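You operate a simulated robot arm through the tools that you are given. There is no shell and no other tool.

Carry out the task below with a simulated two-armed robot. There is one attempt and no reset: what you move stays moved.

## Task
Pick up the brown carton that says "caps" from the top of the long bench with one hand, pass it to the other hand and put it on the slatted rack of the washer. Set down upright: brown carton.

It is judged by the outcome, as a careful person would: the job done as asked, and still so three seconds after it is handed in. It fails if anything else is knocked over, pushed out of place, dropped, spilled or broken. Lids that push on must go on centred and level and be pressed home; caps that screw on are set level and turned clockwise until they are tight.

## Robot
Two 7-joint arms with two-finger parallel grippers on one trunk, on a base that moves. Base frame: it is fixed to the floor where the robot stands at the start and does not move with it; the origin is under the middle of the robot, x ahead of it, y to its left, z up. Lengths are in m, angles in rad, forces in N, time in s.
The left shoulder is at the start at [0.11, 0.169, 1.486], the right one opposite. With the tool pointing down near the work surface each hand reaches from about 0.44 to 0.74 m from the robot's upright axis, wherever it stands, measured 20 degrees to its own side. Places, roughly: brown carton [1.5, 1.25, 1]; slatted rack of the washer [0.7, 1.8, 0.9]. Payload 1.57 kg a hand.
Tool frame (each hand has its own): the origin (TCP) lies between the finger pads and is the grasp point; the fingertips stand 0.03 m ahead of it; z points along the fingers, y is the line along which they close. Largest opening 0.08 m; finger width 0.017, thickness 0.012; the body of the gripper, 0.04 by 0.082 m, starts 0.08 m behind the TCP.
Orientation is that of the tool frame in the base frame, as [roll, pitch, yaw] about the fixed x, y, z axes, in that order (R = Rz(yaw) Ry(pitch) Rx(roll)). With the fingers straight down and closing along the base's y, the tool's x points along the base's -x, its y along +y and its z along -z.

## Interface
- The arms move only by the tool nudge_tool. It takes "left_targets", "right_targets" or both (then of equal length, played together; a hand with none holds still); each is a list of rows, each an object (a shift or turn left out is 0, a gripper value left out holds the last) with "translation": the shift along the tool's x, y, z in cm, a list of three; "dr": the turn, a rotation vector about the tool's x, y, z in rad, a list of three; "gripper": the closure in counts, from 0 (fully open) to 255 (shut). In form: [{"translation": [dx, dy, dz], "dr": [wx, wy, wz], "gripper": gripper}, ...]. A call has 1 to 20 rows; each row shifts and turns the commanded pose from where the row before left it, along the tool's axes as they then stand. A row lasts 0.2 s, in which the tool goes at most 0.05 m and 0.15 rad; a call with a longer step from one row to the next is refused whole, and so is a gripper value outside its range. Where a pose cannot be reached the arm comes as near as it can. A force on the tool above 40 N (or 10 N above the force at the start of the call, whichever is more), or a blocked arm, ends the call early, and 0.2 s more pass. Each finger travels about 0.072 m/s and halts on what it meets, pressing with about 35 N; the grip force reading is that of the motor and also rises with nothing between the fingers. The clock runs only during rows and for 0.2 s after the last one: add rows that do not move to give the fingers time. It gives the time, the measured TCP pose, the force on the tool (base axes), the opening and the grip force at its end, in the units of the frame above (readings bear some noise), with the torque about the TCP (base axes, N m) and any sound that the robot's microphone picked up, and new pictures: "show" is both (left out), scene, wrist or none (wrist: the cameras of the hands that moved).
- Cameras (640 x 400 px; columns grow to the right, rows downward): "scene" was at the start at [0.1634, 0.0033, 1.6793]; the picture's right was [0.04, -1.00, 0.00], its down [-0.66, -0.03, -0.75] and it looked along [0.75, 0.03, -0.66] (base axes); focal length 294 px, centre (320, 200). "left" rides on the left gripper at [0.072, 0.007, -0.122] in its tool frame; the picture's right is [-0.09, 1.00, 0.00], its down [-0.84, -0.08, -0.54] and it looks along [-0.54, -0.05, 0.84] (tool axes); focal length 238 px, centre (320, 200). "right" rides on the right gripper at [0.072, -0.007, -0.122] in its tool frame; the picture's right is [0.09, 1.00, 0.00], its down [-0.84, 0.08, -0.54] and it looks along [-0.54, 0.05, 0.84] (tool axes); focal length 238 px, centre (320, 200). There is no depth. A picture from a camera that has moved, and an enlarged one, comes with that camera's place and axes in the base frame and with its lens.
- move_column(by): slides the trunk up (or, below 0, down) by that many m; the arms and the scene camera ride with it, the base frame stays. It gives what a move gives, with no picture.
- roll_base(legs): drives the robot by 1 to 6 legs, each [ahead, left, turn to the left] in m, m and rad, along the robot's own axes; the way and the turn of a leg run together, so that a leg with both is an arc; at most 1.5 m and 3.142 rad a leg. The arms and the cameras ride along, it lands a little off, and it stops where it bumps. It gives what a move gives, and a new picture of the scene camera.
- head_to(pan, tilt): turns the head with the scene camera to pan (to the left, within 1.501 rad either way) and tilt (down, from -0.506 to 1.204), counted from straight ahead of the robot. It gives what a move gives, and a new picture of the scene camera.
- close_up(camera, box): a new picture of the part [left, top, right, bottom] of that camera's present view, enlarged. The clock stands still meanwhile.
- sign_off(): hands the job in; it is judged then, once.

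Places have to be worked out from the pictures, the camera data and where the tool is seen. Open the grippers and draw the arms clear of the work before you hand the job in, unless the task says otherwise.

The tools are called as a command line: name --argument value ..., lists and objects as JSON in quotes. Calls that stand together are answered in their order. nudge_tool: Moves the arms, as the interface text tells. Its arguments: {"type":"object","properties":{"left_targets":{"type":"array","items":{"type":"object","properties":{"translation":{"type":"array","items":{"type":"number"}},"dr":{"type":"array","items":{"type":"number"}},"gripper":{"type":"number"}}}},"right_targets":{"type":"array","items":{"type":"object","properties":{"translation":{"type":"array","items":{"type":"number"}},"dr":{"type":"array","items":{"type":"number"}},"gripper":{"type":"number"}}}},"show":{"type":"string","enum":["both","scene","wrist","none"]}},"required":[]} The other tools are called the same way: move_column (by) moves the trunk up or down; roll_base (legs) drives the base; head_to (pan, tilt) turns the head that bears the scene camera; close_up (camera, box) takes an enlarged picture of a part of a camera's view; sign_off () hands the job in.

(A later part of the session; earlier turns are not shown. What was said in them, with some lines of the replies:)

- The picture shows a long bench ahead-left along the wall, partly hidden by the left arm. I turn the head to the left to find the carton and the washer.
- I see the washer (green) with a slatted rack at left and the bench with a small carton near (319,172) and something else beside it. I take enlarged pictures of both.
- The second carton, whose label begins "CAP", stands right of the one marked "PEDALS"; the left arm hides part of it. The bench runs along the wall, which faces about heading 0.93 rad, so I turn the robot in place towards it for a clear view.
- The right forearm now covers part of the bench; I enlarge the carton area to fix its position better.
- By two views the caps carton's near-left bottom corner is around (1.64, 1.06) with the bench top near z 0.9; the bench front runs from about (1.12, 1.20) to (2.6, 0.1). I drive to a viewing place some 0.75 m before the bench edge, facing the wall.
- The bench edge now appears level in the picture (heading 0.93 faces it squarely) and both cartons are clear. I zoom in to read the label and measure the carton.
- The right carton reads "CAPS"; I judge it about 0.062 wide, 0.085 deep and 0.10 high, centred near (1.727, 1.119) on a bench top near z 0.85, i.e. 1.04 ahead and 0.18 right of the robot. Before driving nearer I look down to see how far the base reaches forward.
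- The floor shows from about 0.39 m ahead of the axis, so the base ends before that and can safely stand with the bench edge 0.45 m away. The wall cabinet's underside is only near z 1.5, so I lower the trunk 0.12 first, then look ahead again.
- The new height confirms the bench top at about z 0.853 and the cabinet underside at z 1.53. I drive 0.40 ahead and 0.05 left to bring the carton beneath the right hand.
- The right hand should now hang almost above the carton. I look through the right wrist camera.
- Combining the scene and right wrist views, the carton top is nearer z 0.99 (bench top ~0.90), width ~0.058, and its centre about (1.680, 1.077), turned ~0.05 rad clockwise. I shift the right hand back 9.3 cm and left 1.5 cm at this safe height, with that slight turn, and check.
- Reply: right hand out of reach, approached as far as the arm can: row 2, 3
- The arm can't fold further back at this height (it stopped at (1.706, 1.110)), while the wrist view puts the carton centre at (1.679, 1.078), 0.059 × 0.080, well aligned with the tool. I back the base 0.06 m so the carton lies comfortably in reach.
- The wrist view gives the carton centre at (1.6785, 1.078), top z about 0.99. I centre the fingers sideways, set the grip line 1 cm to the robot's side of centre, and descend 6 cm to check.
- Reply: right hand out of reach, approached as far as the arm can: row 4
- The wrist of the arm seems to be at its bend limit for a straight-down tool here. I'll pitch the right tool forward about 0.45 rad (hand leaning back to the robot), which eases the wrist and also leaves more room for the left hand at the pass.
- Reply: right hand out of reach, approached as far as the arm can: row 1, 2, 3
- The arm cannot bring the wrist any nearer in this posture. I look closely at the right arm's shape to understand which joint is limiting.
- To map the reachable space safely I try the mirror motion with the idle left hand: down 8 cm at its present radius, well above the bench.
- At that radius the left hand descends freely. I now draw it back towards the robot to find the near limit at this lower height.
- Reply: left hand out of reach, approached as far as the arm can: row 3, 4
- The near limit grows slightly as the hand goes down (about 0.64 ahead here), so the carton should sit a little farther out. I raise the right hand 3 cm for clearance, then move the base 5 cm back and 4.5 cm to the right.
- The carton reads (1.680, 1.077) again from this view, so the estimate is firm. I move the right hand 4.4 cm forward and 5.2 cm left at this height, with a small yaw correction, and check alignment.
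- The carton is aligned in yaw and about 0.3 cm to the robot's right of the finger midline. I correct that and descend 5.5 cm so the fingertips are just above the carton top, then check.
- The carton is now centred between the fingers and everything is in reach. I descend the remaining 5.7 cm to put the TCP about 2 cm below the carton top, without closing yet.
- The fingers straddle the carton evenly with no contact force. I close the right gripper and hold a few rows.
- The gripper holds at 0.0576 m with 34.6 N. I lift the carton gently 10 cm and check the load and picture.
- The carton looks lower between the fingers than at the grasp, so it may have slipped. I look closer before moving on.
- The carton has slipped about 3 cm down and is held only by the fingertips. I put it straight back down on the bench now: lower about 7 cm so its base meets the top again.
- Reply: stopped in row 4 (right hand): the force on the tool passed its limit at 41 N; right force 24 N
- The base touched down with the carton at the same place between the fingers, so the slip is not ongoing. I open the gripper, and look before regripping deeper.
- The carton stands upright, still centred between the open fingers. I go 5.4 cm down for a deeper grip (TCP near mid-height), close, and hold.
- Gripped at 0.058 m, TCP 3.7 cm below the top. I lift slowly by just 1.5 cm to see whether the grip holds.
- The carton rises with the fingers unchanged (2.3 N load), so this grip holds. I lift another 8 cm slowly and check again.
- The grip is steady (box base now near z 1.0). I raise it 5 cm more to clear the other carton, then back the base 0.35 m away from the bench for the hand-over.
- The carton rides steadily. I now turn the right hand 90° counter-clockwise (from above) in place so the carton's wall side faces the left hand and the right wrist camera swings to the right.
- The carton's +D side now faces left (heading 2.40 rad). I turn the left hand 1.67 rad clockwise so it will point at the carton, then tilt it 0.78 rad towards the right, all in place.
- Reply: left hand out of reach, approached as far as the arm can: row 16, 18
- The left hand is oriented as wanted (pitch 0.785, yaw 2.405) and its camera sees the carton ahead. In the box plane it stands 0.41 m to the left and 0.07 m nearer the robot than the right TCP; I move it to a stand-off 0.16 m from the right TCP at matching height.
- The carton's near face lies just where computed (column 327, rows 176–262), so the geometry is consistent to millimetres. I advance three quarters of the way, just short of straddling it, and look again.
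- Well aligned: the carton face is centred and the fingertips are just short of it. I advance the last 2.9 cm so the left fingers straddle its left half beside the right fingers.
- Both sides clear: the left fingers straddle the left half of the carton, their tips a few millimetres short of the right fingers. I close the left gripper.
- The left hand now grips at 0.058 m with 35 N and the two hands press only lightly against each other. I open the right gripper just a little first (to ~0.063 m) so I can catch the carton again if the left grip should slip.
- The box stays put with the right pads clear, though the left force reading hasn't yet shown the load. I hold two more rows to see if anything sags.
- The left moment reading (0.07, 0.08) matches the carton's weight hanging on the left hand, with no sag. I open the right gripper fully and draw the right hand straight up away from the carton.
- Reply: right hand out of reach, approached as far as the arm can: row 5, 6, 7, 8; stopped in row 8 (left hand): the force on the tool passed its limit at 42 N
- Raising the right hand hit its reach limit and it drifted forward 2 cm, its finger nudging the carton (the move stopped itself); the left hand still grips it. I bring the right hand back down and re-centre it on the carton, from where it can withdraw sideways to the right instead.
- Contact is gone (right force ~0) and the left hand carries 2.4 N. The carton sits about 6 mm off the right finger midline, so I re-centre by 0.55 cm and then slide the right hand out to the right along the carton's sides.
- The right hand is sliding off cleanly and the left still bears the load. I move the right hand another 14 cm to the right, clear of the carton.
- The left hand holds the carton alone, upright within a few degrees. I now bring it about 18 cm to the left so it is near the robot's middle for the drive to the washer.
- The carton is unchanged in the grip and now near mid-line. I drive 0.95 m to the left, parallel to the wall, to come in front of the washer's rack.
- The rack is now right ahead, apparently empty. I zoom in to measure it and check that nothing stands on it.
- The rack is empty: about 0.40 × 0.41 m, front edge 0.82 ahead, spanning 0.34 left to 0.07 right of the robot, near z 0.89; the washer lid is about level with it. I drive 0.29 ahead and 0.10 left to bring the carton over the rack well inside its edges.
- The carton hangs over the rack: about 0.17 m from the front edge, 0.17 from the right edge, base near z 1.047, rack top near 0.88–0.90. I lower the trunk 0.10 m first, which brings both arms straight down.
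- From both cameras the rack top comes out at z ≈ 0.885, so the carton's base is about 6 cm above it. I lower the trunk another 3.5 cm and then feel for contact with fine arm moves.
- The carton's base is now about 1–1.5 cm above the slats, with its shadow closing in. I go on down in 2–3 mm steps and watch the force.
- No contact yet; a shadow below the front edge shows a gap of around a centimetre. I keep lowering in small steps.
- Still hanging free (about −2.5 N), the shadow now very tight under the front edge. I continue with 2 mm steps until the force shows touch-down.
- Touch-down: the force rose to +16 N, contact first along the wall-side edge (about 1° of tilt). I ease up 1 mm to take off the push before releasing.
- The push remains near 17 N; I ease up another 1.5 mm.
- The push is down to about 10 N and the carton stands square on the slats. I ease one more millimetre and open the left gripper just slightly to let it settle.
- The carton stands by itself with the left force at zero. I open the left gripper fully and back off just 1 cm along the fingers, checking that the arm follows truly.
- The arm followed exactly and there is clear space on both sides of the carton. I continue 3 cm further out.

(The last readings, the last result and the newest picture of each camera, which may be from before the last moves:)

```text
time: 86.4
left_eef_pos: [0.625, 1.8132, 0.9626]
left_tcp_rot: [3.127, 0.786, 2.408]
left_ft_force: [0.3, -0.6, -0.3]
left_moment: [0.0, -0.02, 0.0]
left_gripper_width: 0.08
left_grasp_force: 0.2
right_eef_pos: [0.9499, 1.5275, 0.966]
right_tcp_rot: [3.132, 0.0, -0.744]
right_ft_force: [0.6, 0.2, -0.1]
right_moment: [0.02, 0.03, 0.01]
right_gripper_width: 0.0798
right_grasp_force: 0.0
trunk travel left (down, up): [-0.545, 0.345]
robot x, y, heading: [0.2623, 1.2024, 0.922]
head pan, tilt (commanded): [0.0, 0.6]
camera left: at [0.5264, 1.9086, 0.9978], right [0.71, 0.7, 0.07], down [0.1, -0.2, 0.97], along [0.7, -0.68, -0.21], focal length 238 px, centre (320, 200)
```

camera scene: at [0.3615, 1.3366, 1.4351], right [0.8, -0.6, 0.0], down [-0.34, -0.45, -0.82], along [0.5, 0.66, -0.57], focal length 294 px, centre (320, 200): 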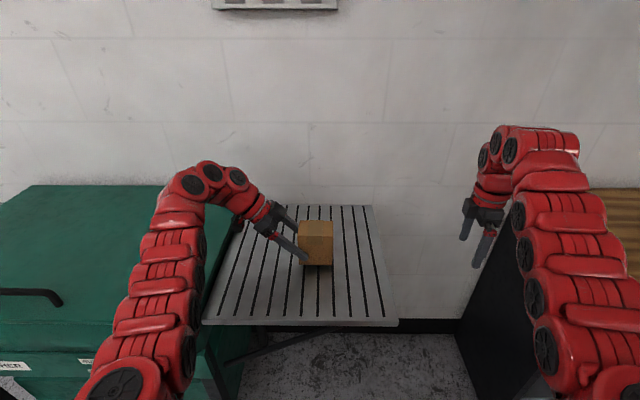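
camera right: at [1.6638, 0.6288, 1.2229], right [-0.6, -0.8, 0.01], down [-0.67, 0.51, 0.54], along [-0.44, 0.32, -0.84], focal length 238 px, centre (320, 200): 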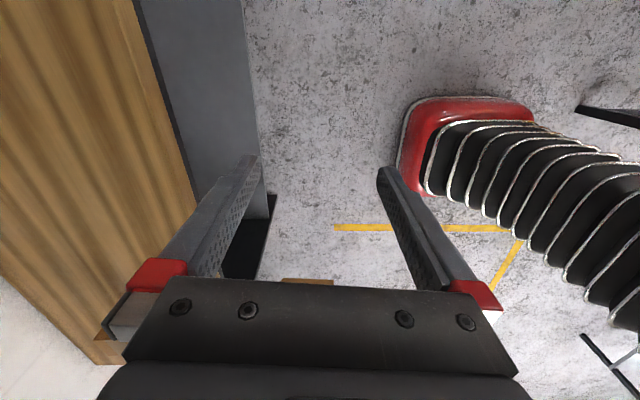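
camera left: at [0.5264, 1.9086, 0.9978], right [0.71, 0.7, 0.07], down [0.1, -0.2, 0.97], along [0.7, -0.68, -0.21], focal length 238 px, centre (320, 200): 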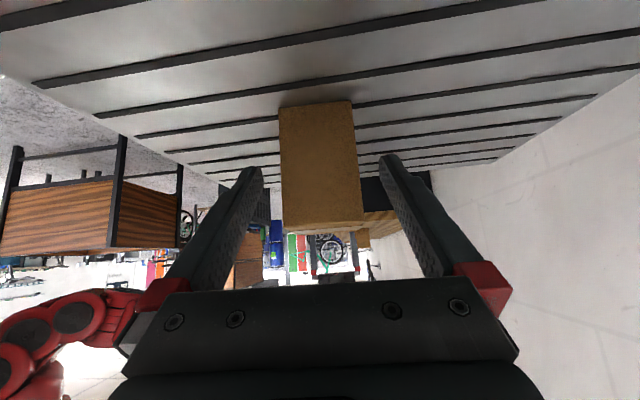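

The fingertips are past the carton's side. I draw the left hand another 9 cm out along the same line and check with the scene camera.

nudge_tool --left_targets '[{"translation": [0, 0, -1.5]}, {"translation": [0, 0, -1.5]}, {"translation": [0, 0, -1.5]}, {"translation": [0, 0, -1.5]}, {"translation": [0, 0, -1.5]}, {"translation": [0, 0, -1.5]}, {"translation": [0, 0, 0]}]'

close_up --camera "scene" --box '[200, 180, 400, 340]'

```text
time: 88.0
left_eef_pos: [0.5797, 1.8304, 1.0094]
left_tcp_rot: [3.129, 0.786, 2.409]
left_ft_force: [-0.3, -0.6, -0.7]
left_moment: [-0.01, -0.01, 0.0]
left_gripper_width: 0.0799
left_grasp_force: 0.0
left hand out of reach, approached as far as the arm can: row 2, 4, 5, 6
right_eef_pos: [0.9482, 1.527, 0.9674]
right_tcp_rot: [3.132, -0.001, -0.743]
right_ft_force: [0.9, 0.3, 0.4]
right_moment: [0.01, -0.01, 0.0]
right_gripper_width: 0.08
right_grasp_force: 0.0
trunk travel left (down, up): [-0.545, 0.345]
robot x, y, heading: [0.2565, 1.202, 0.922]
head pan, tilt (commanded): [0.0, 0.6]
camera scene: at [0.3617, 1.3362, 1.4351], right [0.8, -0.6, 0.0], down [-0.34, -0.45, -0.82], along [0.5, 0.66, -0.57], focal length 294 px, centre (320, 200)
camera left: at [0.4815, 1.9269, 1.0447], right [0.71, 0.7, 0.07], down [0.1, -0.2, 0.97], along [0.7, -0.68, -0.21], focal length 238 px, centre (320, 200)
```

scene: 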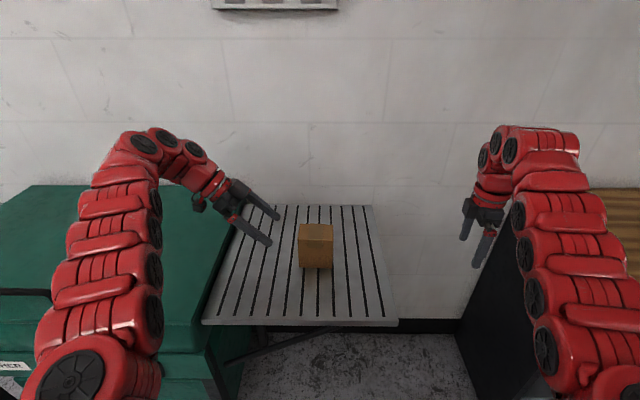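
left: 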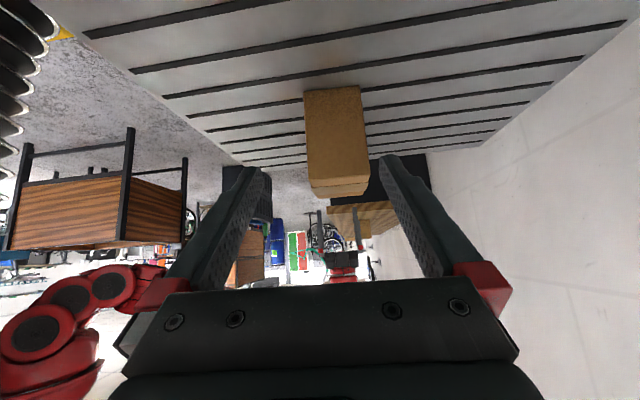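

```text
2.50 times, centred on (300, 260) of scene
camera zoom: at [0.3617, 1.3362, 1.4351], right [0.8, -0.6, 0.0], down [-0.34, -0.45, -0.82], along [0.5, 0.66, -0.57], focal length 734 px, centre (370, 50)
```

zoom: 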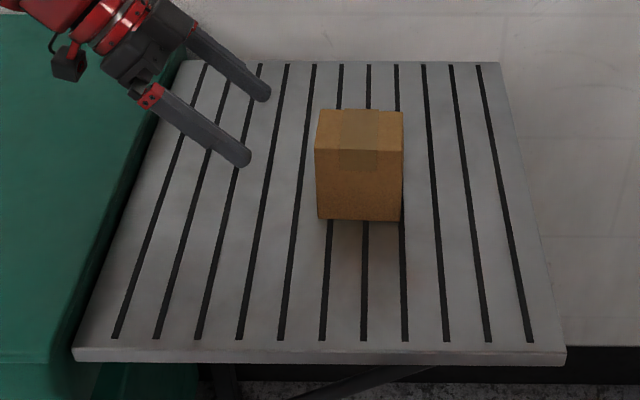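

The carton stands upright near the middle of the rack and the left hand is clear. I raise the trunk 0.12 m and back the base off 0.35 m to take both arms away from the work.

move_column --by 0.12

roll_base --legs '[[-0.35, 0.0, 0.0]]'

close_up --camera "scene" --box '[180, 140, 420, 300]'

```text
time: 89.5
left_eef_pos: [0.58, 1.8307, 1.1296]
left_tcp_rot: [3.129, 0.785, 2.408]
left_ft_force: [-0.3, -0.7, 0.2]
left_moment: [-0.01, -0.01, -0.02]
left_gripper_width: 0.0802
left_grasp_force: 0.1
right_eef_pos: [0.9473, 1.5283, 1.0867]
right_tcp_rot: [3.132, -0.002, -0.744]
right_ft_force: [1.8, 0.2, -0.6]
right_moment: [-0.03, 0.0, 0.0]
right_gripper_width: 0.0801
right_grasp_force: 0.0
trunk travel left (down, up): [-0.665, 0.225]
robot x, y, heading: [0.259, 1.2004, 0.921]
head pan, tilt (commanded): [0.0, 0.6]
```

```text
time: 91.8
left_eef_pos: [0.3712, 1.5542, 1.13]
left_tcp_rot: [3.131, 0.784, 2.407]
left_ft_force: [-0.2, 0.3, -0.7]
left_moment: [0.0, 0.0, -0.03]
left_gripper_width: 0.08
left_grasp_force: 0.0
right_eef_pos: [0.7409, 1.2502, 1.0869]
right_tcp_rot: [3.132, -0.001, -0.746]
right_ft_force: [1.1, -0.7, -0.7]
right_moment: [-0.01, -0.01, 0.04]
right_gripper_width: 0.0801
right_grasp_force: 0.1
trunk travel left (down, up): [-0.665, 0.225]
robot x, y, heading: [0.0482, 0.9275, 0.921]
head pan, tilt (commanded): [0.0, 0.6]
camera scene: at [0.1523, 1.06, 1.5551], right [0.8, -0.6, 0.0], down [-0.34, -0.45, -0.82], along [0.5, 0.66, -0.57], focal length 294 px, centre (320, 200)
```

scene: 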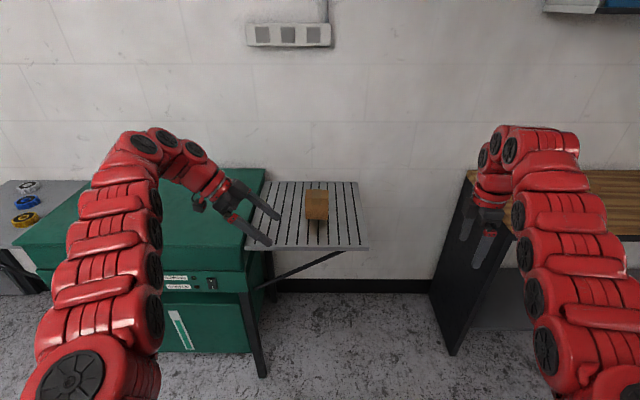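

```text
2.50 times, centred on (300, 220) of scene
camera zoom: at [0.1523, 1.06, 1.5551], right [0.8, -0.6, 0.0], down [-0.34, -0.45, -0.82], along [0.5, 0.66, -0.57], focal length 734 px, centre (370, 150)
```

zoom: 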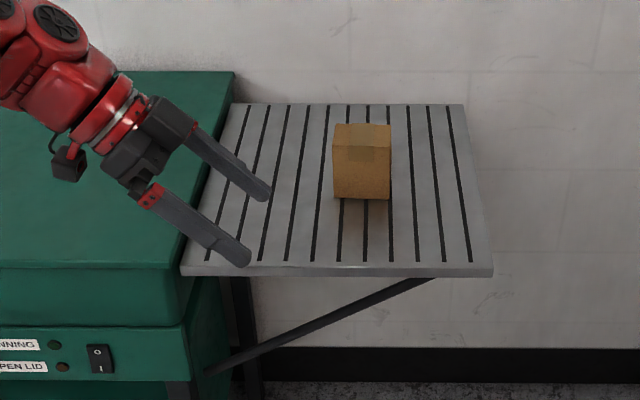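

The carton stands upright on the rack, with both arms clear and grippers open. I glance at the bench once to confirm the other carton is undisturbed.

head_to --pan -0.7 --tilt 0.45

```text
time: 92.9
left_eef_pos: [0.372, 1.5545, 1.1297]
left_tcp_rot: [3.128, 0.786, 2.405]
left_ft_force: [-0.6, -0.3, 0.4]
left_moment: [0.02, 0.0, 0.01]
left_gripper_width: 0.0798
left_grasp_force: 0.0
right_eef_pos: [0.7398, 1.2502, 1.088]
right_tcp_rot: [3.133, -0.002, -0.744]
right_ft_force: [0.5, -0.7, 0.7]
right_moment: [0.01, 0.0, 0.0]
right_gripper_width: 0.0801
right_grasp_force: 0.1
trunk travel left (down, up): [-0.665, 0.225]
robot x, y, heading: [0.0499, 0.9261, 0.92]
head pan, tilt (commanded): [-0.7, 0.45]
camera scene: at [0.1883, 1.0097, 1.5687], right [0.22, -0.98, 0.0], down [-0.42, -0.1, -0.9], along [0.88, 0.2, -0.44], focal length 294 px, centre (320, 200)
```

scene: 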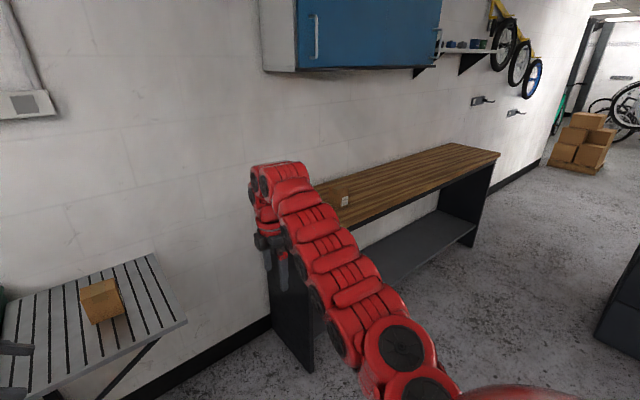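

The "pedals" carton is still in its place on the bench, and the "caps" carton stands upright on the slatted rack, with both grippers open and clear. The job is done, so I hand it in.

sign_off

```text
The job is handed in.
```

I picked up the "caps" carton with the right hand, passed it to the left hand in mid-air, and set it upright near the middle of the washer's slatted rack. It was still standing there when I handed the job in, with both grippers open and the arms drawn clear.

Two things went less than smoothly on the way:

- **First lift:** the carton slipped about 3 cm in the right gripper. I set it back on the bench, regripped it lower, and it held from then on.
- **Hand-over:** as the right hand pulled away it reached its limit and nudged the carton, turning it very slightly in the left grip. It did not drop.

The "pedals" carton stayed in its place on the bench, and I saw nothing else moved or knocked over.
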